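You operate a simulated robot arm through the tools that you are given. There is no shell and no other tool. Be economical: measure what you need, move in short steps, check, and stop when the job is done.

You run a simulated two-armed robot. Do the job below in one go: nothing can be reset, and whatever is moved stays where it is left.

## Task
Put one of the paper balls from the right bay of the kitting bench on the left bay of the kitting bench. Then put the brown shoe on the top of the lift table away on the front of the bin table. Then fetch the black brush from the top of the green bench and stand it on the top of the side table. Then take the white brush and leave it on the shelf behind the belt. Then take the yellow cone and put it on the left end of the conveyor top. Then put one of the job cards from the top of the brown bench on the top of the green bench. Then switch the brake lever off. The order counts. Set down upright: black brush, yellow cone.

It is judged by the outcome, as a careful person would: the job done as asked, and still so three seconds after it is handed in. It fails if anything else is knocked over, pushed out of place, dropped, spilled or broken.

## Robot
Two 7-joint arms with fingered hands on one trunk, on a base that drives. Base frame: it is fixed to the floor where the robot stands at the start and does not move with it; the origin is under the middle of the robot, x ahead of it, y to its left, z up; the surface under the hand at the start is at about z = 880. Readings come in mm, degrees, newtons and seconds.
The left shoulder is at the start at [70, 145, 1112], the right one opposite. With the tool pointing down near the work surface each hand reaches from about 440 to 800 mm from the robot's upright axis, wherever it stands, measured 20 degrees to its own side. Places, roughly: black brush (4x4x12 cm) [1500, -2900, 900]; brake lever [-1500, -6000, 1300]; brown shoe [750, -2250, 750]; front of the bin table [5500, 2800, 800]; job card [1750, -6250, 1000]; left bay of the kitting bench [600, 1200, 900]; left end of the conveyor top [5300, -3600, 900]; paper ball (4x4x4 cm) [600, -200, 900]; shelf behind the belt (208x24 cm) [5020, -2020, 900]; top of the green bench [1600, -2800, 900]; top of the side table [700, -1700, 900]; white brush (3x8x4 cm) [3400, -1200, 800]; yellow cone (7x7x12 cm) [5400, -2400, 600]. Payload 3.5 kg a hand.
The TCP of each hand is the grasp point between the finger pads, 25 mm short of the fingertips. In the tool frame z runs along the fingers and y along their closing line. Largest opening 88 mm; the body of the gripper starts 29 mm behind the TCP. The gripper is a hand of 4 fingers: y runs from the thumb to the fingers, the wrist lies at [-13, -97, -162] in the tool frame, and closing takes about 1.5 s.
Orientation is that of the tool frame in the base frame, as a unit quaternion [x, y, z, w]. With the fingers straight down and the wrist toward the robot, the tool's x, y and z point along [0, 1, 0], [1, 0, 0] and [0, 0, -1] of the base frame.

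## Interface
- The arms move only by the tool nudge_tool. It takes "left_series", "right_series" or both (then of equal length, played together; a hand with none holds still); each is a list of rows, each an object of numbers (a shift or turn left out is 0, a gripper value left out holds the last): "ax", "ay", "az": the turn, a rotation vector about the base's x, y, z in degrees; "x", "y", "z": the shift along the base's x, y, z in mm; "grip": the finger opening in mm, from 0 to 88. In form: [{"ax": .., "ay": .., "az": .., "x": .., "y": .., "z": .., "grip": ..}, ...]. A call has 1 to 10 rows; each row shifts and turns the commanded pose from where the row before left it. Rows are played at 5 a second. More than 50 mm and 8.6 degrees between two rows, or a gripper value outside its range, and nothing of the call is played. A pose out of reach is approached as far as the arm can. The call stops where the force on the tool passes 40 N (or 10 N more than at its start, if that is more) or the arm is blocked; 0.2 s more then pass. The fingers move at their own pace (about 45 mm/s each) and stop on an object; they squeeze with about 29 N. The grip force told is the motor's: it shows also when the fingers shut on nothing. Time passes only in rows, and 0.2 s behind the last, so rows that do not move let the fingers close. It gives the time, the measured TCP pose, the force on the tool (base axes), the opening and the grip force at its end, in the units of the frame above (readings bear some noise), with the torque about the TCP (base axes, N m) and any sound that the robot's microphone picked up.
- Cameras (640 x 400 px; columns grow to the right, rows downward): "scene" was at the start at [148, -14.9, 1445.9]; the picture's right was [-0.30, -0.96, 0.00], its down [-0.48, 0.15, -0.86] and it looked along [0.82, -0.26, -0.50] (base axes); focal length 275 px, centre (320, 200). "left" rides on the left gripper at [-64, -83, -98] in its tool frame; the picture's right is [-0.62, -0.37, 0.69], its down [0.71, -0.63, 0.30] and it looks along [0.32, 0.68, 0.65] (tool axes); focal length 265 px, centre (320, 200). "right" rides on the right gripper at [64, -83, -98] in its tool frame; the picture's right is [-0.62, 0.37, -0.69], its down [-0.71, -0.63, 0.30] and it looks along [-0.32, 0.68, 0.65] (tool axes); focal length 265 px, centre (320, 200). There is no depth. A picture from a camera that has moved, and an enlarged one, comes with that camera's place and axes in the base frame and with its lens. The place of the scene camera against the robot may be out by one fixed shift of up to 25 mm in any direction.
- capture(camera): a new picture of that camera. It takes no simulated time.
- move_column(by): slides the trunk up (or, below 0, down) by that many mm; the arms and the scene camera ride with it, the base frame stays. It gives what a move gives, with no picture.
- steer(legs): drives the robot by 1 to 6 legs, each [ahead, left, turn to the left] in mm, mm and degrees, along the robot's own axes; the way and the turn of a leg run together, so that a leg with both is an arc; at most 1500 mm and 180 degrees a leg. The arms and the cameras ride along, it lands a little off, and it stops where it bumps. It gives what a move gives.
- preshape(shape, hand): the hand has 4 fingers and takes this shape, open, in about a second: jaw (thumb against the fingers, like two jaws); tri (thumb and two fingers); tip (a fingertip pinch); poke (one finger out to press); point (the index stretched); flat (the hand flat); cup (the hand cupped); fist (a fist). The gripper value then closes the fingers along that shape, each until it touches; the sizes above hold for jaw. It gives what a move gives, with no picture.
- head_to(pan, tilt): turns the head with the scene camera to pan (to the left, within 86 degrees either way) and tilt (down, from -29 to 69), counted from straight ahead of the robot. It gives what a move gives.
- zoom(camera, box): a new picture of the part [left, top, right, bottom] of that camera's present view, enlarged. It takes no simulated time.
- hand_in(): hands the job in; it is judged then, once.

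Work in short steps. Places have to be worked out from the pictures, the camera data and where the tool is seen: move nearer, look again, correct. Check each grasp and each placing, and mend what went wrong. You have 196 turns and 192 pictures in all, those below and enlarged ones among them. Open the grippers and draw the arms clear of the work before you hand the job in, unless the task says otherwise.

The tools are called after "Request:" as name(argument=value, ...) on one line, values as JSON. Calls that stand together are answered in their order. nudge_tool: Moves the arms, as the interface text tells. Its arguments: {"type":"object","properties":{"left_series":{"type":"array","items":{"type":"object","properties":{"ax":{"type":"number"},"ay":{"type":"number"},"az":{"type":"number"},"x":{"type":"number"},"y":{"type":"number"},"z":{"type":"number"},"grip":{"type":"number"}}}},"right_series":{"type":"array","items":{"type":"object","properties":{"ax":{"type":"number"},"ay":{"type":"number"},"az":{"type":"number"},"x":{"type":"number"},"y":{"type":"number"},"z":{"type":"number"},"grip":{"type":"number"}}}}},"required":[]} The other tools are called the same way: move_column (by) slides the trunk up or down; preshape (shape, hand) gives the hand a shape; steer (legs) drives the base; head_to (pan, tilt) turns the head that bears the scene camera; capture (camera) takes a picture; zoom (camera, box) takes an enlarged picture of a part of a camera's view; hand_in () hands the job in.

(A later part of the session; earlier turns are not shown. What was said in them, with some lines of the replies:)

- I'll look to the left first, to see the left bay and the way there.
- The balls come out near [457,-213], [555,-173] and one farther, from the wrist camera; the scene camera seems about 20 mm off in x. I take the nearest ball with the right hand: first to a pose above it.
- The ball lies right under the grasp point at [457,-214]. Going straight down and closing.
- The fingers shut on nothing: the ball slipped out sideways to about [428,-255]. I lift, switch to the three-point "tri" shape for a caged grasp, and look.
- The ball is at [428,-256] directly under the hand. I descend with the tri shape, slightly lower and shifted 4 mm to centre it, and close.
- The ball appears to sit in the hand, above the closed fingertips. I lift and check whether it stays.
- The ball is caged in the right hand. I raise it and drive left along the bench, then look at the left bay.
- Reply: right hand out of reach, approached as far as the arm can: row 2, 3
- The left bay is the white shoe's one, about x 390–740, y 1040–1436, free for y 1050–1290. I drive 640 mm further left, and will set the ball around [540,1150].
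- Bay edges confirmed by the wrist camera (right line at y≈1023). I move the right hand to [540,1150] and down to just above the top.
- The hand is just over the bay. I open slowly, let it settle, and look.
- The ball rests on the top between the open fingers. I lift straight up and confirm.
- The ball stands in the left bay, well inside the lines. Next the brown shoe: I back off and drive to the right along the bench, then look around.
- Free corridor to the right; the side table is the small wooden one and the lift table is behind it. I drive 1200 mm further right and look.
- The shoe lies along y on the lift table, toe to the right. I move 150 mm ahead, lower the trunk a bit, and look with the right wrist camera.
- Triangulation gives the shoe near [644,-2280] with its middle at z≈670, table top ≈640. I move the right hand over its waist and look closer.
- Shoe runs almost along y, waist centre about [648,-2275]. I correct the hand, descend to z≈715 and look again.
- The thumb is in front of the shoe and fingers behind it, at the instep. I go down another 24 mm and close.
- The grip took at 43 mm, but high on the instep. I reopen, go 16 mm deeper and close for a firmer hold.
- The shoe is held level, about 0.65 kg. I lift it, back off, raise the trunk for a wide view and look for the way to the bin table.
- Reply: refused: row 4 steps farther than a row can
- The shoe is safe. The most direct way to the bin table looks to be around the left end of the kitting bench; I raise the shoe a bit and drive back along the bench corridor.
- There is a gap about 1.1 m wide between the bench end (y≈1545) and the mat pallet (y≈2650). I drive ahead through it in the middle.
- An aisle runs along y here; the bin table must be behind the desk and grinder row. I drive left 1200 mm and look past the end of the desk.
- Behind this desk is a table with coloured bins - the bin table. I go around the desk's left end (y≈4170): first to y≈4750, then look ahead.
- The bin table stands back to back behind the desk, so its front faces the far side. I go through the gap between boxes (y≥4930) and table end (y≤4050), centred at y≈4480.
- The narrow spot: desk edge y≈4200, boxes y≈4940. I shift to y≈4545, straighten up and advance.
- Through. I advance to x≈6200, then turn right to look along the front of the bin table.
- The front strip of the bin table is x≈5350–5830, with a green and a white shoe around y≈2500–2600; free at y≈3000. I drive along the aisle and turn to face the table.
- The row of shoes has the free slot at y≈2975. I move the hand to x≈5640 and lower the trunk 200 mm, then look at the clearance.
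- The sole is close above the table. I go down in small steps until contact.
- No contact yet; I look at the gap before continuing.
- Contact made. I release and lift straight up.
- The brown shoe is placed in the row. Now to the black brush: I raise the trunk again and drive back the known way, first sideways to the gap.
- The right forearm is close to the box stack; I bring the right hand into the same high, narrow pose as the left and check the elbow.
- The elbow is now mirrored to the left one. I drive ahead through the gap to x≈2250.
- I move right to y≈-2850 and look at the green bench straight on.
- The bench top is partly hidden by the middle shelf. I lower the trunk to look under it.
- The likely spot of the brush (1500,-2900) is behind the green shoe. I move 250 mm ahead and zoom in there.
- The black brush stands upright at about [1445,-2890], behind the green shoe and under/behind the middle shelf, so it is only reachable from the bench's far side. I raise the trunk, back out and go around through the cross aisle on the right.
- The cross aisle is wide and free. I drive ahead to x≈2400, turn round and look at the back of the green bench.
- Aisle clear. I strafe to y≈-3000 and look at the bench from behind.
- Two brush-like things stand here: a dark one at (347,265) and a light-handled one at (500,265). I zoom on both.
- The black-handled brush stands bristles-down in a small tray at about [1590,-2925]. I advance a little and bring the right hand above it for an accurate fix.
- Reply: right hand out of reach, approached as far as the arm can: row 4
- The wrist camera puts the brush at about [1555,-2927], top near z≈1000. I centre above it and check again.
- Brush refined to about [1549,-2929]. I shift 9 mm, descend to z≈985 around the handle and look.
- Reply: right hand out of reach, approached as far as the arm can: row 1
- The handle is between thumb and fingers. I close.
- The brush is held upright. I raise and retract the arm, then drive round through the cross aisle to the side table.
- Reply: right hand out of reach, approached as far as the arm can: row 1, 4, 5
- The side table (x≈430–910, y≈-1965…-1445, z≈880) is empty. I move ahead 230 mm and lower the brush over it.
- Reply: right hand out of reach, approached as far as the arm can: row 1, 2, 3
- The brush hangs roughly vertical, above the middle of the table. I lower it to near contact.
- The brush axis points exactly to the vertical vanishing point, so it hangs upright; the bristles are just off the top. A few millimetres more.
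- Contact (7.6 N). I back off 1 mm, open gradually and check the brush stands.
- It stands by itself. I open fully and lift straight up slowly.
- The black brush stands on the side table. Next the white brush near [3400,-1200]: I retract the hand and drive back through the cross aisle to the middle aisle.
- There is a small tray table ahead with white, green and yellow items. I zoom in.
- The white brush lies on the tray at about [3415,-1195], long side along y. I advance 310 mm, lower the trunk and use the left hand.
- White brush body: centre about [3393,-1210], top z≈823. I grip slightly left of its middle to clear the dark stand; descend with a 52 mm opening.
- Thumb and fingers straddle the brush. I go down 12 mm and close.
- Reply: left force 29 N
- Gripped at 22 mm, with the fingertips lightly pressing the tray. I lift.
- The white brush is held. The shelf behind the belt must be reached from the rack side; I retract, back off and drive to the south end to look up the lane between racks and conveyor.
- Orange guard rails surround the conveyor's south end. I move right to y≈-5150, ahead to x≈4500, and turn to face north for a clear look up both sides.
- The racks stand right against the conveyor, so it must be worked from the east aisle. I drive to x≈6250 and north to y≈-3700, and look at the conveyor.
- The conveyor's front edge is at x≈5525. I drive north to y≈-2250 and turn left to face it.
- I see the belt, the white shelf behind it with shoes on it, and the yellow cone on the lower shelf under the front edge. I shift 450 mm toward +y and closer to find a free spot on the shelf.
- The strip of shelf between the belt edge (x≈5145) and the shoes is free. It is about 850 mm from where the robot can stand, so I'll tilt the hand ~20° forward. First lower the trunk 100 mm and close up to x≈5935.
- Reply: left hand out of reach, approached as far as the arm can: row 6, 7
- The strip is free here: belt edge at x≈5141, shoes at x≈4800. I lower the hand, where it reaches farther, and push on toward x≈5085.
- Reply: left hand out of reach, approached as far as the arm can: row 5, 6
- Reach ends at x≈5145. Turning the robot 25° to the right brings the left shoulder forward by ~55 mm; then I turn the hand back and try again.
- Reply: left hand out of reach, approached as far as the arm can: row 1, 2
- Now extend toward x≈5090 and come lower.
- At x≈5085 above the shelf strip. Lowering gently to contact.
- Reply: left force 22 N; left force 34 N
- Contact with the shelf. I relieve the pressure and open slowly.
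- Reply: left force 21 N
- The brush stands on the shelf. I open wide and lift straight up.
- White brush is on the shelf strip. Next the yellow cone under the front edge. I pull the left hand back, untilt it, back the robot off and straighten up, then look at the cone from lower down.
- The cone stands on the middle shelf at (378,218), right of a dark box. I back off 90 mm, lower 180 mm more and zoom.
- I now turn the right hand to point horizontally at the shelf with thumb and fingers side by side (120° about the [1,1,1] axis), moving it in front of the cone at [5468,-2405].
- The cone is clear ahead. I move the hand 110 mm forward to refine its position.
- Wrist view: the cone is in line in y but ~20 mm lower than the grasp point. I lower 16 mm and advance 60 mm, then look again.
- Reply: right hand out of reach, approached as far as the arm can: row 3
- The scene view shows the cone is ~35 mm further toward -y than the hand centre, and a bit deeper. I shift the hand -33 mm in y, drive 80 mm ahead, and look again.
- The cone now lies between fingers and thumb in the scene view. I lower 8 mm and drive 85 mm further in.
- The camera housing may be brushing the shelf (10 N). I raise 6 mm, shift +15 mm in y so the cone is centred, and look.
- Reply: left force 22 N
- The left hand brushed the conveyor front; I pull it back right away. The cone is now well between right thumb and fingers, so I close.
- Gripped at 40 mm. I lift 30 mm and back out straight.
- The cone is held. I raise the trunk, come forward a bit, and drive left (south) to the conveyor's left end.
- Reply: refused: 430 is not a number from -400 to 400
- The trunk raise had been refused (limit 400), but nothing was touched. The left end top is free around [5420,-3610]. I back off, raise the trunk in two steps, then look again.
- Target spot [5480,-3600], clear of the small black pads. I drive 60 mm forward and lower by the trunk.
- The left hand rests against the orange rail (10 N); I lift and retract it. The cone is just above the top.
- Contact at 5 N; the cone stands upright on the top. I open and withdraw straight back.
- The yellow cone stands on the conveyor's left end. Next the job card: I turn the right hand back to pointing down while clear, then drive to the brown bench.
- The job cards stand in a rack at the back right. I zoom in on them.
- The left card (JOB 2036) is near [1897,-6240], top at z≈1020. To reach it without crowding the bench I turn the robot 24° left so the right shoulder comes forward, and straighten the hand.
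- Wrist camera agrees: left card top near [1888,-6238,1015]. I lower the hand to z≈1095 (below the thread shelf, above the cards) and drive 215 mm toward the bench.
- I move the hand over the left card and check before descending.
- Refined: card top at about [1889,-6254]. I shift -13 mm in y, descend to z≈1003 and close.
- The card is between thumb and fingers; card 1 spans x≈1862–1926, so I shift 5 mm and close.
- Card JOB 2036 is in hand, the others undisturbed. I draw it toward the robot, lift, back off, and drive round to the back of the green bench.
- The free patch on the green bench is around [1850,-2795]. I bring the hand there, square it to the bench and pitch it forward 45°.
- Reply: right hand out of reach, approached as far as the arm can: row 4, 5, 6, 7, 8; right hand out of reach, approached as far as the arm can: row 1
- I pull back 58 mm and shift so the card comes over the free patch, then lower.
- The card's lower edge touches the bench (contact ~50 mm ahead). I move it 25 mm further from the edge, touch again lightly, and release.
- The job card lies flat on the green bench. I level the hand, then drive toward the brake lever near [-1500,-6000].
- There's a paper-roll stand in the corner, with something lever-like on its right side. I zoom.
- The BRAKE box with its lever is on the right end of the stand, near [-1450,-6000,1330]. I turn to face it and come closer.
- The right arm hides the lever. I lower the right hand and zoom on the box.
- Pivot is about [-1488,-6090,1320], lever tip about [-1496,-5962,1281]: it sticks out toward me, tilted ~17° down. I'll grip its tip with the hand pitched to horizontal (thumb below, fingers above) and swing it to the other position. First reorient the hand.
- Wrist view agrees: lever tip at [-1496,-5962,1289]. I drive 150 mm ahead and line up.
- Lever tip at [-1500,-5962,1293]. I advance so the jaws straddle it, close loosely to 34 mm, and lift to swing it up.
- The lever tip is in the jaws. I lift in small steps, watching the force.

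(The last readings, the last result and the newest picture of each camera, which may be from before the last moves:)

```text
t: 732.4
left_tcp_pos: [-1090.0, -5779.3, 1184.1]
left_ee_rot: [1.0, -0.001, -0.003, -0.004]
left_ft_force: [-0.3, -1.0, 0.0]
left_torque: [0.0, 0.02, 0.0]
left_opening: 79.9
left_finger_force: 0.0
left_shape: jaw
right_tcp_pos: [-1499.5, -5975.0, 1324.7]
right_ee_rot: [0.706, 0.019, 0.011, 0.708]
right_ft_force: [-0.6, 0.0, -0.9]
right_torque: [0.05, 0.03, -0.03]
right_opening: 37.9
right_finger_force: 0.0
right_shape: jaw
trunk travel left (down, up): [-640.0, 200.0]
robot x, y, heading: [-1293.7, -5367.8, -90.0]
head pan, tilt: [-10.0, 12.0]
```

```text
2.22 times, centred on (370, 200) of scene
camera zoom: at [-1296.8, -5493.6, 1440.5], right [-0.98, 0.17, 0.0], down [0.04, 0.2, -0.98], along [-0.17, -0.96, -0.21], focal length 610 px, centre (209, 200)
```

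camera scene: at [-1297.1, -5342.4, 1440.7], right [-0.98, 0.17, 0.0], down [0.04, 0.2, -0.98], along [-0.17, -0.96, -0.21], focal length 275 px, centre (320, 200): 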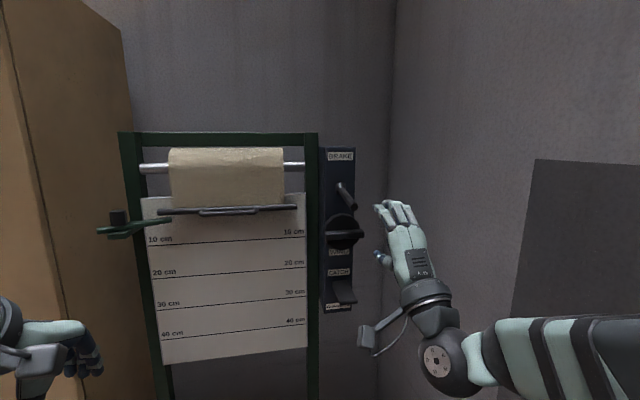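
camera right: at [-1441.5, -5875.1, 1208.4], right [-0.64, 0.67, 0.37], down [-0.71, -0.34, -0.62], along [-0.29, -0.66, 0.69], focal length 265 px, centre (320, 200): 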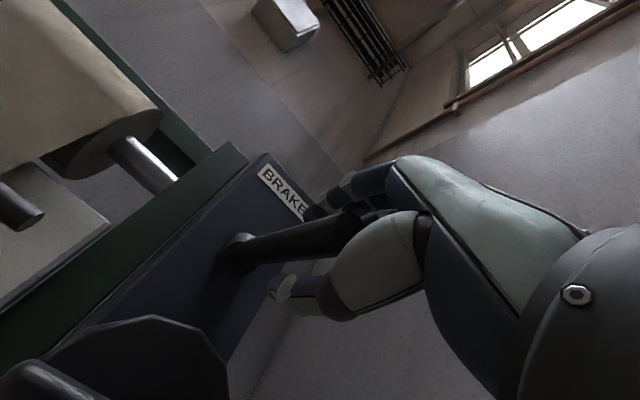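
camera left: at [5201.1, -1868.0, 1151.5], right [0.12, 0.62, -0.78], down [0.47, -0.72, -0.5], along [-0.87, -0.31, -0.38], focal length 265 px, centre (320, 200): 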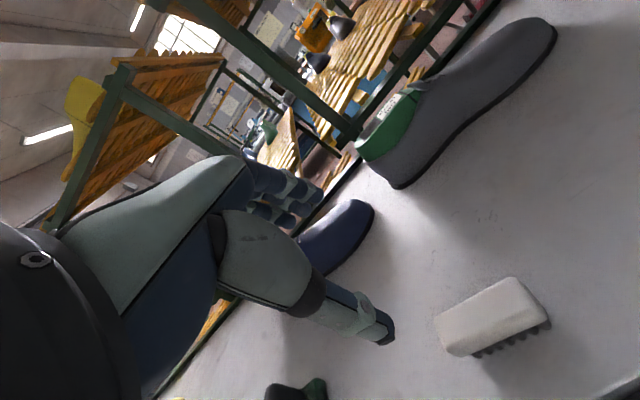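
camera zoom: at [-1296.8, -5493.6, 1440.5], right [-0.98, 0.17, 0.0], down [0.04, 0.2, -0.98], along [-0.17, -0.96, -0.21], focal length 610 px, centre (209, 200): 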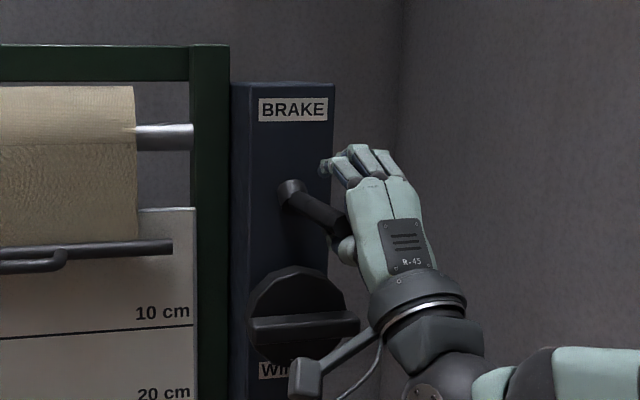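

The lever swings up freely. I continue lifting along the arc.

Request:
nudge_tool(right_series=[{"z": 8, "ax": -3}, {"z": 8, "ax": -3}, {"z": 8, "ax": -3}, {"z": 8, "ax": -3, "y": -2}, {"z": 8, "ax": -3, "y": -2}, {"z": 8, "ax": -3, "y": -3}, {}])

Request:
zoom(camera="scene", box=[290, 90, 450, 270])

```text
t: 734.0
left_tcp_pos: [-1089.7, -5777.9, 1184.6]
left_ee_rot: [1.0, -0.001, -0.003, -0.002]
left_ft_force: [-0.3, 0.3, 0.0]
left_torque: [-0.02, -0.02, -0.03]
left_opening: 80.3
left_finger_force: 0.0
left_shape: jaw
right_tcp_pos: [-1502.3, -5979.9, 1373.5]
right_ee_rot: [0.585, 0.02, 0.006, 0.811]
right_ft_force: [-3.9, 5.4, 2.2]
right_torque: [0.1, 0.05, -0.17]
right_opening: 23.2
right_finger_force: 15.5
right_shape: jaw
trunk travel left (down, up): [-640.0, 200.0]
robot x, y, heading: [-1294.7, -5363.1, -90.2]
head pan, tilt: [-10.0, 12.0]
```

```text
2.22 times, centred on (370, 180) of scene
camera zoom: at [-1297.4, -5491.7, 1440.7], right [-0.98, 0.17, 0.0], down [0.04, 0.2, -0.98], along [-0.17, -0.96, -0.21], focal length 610 px, centre (209, 244)
```

zoom: 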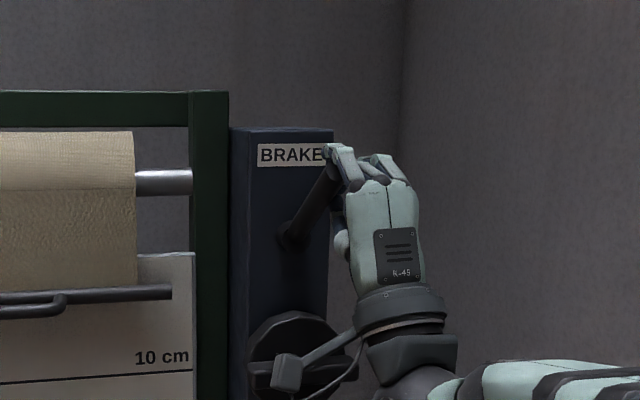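

The lever has gone up past the middle. I open and withdraw straight back to see where it rests.

Request:
nudge_tool(right_series=[{"grip": 60}, {"grip": 80}, {}, {"y": 20, "z": -3}, {"y": 40, "z": -6}, {"y": 45, "z": -6}, {"y": 45, "z": -6}, {"y": 40}])

Request:
zoom(camera="scene", box=[290, 90, 450, 270])

```text
t: 735.8
left_tcp_pos: [-1090.5, -5780.1, 1185.7]
left_ee_rot: [1.0, -0.001, -0.002, -0.003]
left_ft_force: [-0.5, 0.0, -0.2]
left_torque: [0.01, 0.02, 0.0]
left_opening: 80.0
left_finger_force: 0.1
left_shape: jaw
right_tcp_pos: [-1520.8, -5835.0, 1333.1]
right_ee_rot: [0.586, 0.012, 0.009, 0.81]
right_ft_force: [-0.1, 0.5, -0.1]
right_torque: [-0.01, 0.0, 0.0]
right_opening: 79.6
right_finger_force: 0.1
right_shape: jaw
right hand out of reach, approached as far as the arm can: row 7, 8
trunk travel left (down, up): [-640.0, 200.0]
robot x, y, heading: [-1290.4, -5362.4, -90.4]
head pan, tilt: [-10.0, 12.0]
```

```text
2.22 times, centred on (370, 180) of scene
camera zoom: at [-1298.6, -5494.5, 1440.4], right [-0.98, 0.17, 0.0], down [0.04, 0.21, -0.98], along [-0.17, -0.96, -0.21], focal length 610 px, centre (209, 244)
```

zoom: 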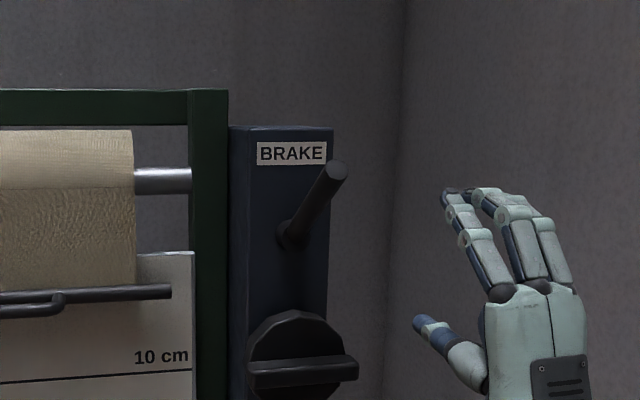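

The lever stays up at ~35°. To be sure it is at its end stop I go back under it and press up further, watching the force.

Request:
nudge_tool(right_series=[{"x": 20, "z": 26}, {"z": 26}, {"y": -45}, {"y": -45}, {"y": -40}, {"grip": 40}, {}, {}])

Request:
nudge_tool(right_series=[{"z": 8, "y": -2, "ax": -2}, {"z": 8, "y": -3, "ax": -2}, {"z": 8, "y": -4, "ax": -2}, {"z": 8, "y": -5, "ax": -2}, {}])

Request:
zoom(camera="scene", box=[290, 70, 450, 250])

```text
t: 737.6
left_tcp_pos: [-1089.5, -5780.7, 1184.4]
left_ee_rot: [1.0, -0.001, -0.002, -0.003]
left_ft_force: [-0.5, 0.4, 0.8]
left_torque: [0.0, -0.01, -0.01]
left_opening: 79.8
left_finger_force: 0.1
left_shape: jaw
right_tcp_pos: [-1492.3, -5974.6, 1385.2]
right_ee_rot: [0.587, 0.02, 0.007, 0.809]
right_ft_force: [2.1, 9.9, -17.7]
right_torque: [0.91, -0.02, 0.06]
right_opening: 54.8
right_finger_force: 0.1
right_shape: jaw
right hand out of reach, approached as far as the arm can: row 1
trunk travel left (down, up): [-640.0, 200.0]
robot x, y, heading: [-1290.9, -5362.0, -90.0]
head pan, tilt: [-10.0, 12.0]
```

```text
t: 738.1
left_tcp_pos: [-1089.1, -5776.6, 1186.6]
left_ee_rot: [1.0, -0.001, -0.003, -0.001]
left_ft_force: [0.1, 0.0, 0.5]
left_torque: [-0.02, -0.03, -0.01]
left_opening: 79.9
left_finger_force: 0.1
left_shape: jaw
right_tcp_pos: [-1492.1, -5973.3, 1389.3]
right_ee_rot: [0.577, 0.021, 0.01, 0.816]
right_ft_force: [1.7, 24.7, -27.0]
right_torque: [1.92, 0.0, 0.12]
right_opening: 57.3
right_finger_force: 0.0
right_shape: jaw
trunk travel left (down, up): [-640.0, 200.0]
robot x, y, heading: [-1291.3, -5362.6, -89.6]
head pan, tilt: [-10.0, 12.0]
stopped in row 2 (right hand): the force on the tool passed its limit at 43 N (the readings are from after the stop); the commanded pose is now the measured one
```

```text
2.22 times, centred on (370, 160) of scene
camera zoom: at [-1297.6, -5488.9, 1440.8], right [-0.98, 0.17, 0.0], down [0.04, 0.2, -0.98], along [-0.17, -0.96, -0.21], focal length 610 px, centre (209, 289)
```

zoom: 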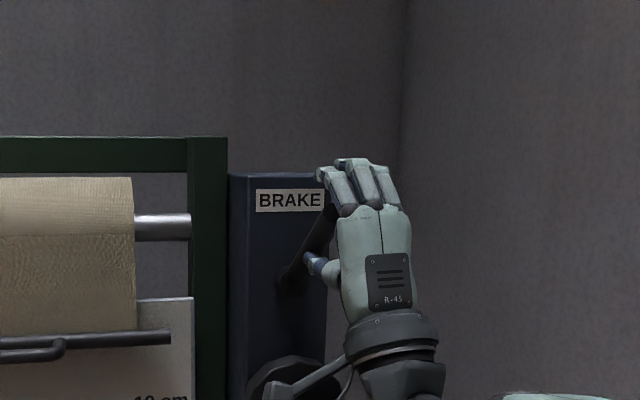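

The lever is against its upper end stop (43 N). I relax, open and withdraw.

Request:
nudge_tool(right_series=[{"z": -6}, {"z": -6, "grip": 85}, {}, {"y": 25}, {"y": 40}, {"y": 45}, {"y": 40}])

Request:
steer(legs=[[-400, 0, 0]])

Request:
zoom(camera="scene", box=[250, 110, 410, 290])

```text
t: 739.7
left_tcp_pos: [-1089.2, -5780.0, 1182.3]
left_ee_rot: [1.0, -0.001, -0.003, -0.001]
left_ft_force: [-0.6, 0.1, 0.3]
left_torque: [-0.02, 0.0, 0.02]
left_opening: 79.8
left_finger_force: 0.0
left_shape: jaw
right_tcp_pos: [-1494.0, -5834.1, 1384.8]
right_ee_rot: [0.57, 0.016, 0.013, 0.822]
right_ft_force: [0.7, 0.9, 0.3]
right_torque: [0.0, 0.0, -0.01]
right_opening: 85.5
right_finger_force: 0.0
right_shape: jaw
right hand out of reach, approached as far as the arm can: row 7
trunk travel left (down, up): [-640.0, 200.0]
robot x, y, heading: [-1288.6, -5364.8, -90.1]
head pan, tilt: [-10.0, 12.0]
```

```text
t: 742.2
left_tcp_pos: [-1088.7, -5379.8, 1185.0]
left_ee_rot: [1.0, 0.0, -0.003, -0.002]
left_ft_force: [-1.3, 0.5, 0.1]
left_torque: [0.01, 0.03, 0.0]
left_opening: 80.2
left_finger_force: 0.1
left_shape: jaw
right_tcp_pos: [-1496.6, -5434.6, 1381.5]
right_ee_rot: [0.573, 0.015, 0.011, 0.819]
right_ft_force: [-0.6, 0.0, -0.5]
right_torque: [-0.02, -0.01, 0.0]
right_opening: 85.1
right_finger_force: 0.0
right_shape: jaw
trunk travel left (down, up): [-640.0, 200.0]
robot x, y, heading: [-1292.7, -4962.3, -90.0]
head pan, tilt: [-10.0, 12.0]
```

```text
2.22 times, centred on (330, 200) of scene
camera zoom: at [-1296.7, -5092.7, 1440.4], right [-0.98, 0.17, 0.0], down [0.04, 0.21, -0.98], along [-0.17, -0.96, -0.21], focal length 610 px, centre (298, 200)
```

zoom: 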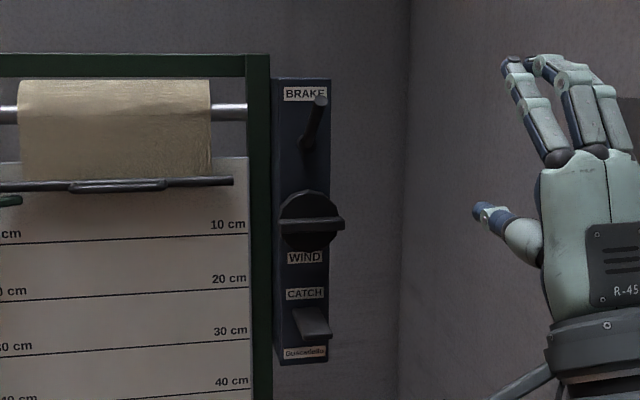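

The brake lever rests at its other end stop, hands are open and clear, and all seven steps are done. I hand in.

Request:
hand_in()

```text
The job is handed in.
```

I did all seven steps in order and handed the job in, but I inferred which way the brake lever is off. It had no on/off marks. I found it pointing slightly down, took that as on, and lifted it to its upper stop, where it stayed.

1. **Paper ball:** it is on the left bay of the kitting bench. It slipped out of the first grip and rolled a few centimetres within the right bay before I picked it up.
2. **Brown shoe:** it is on the front of the bin table, in line with the two shoes already there.
3. **Black brush:** it stands upright on the side table.
4. **White brush:** it is on the shelf behind the belt, on its bristles.
5. **Yellow cone:** it stands upright on the left end of the conveyor top.
6. **Job card:** JOB 2036 lies flat on the green bench, face down.
7. **Brake lever:** it is at its upper stop.

The left hand lightly touched the conveyor front and the orange guard rail at the conveyor once each. I pulled it back both times, and I saw nothing move or fall.
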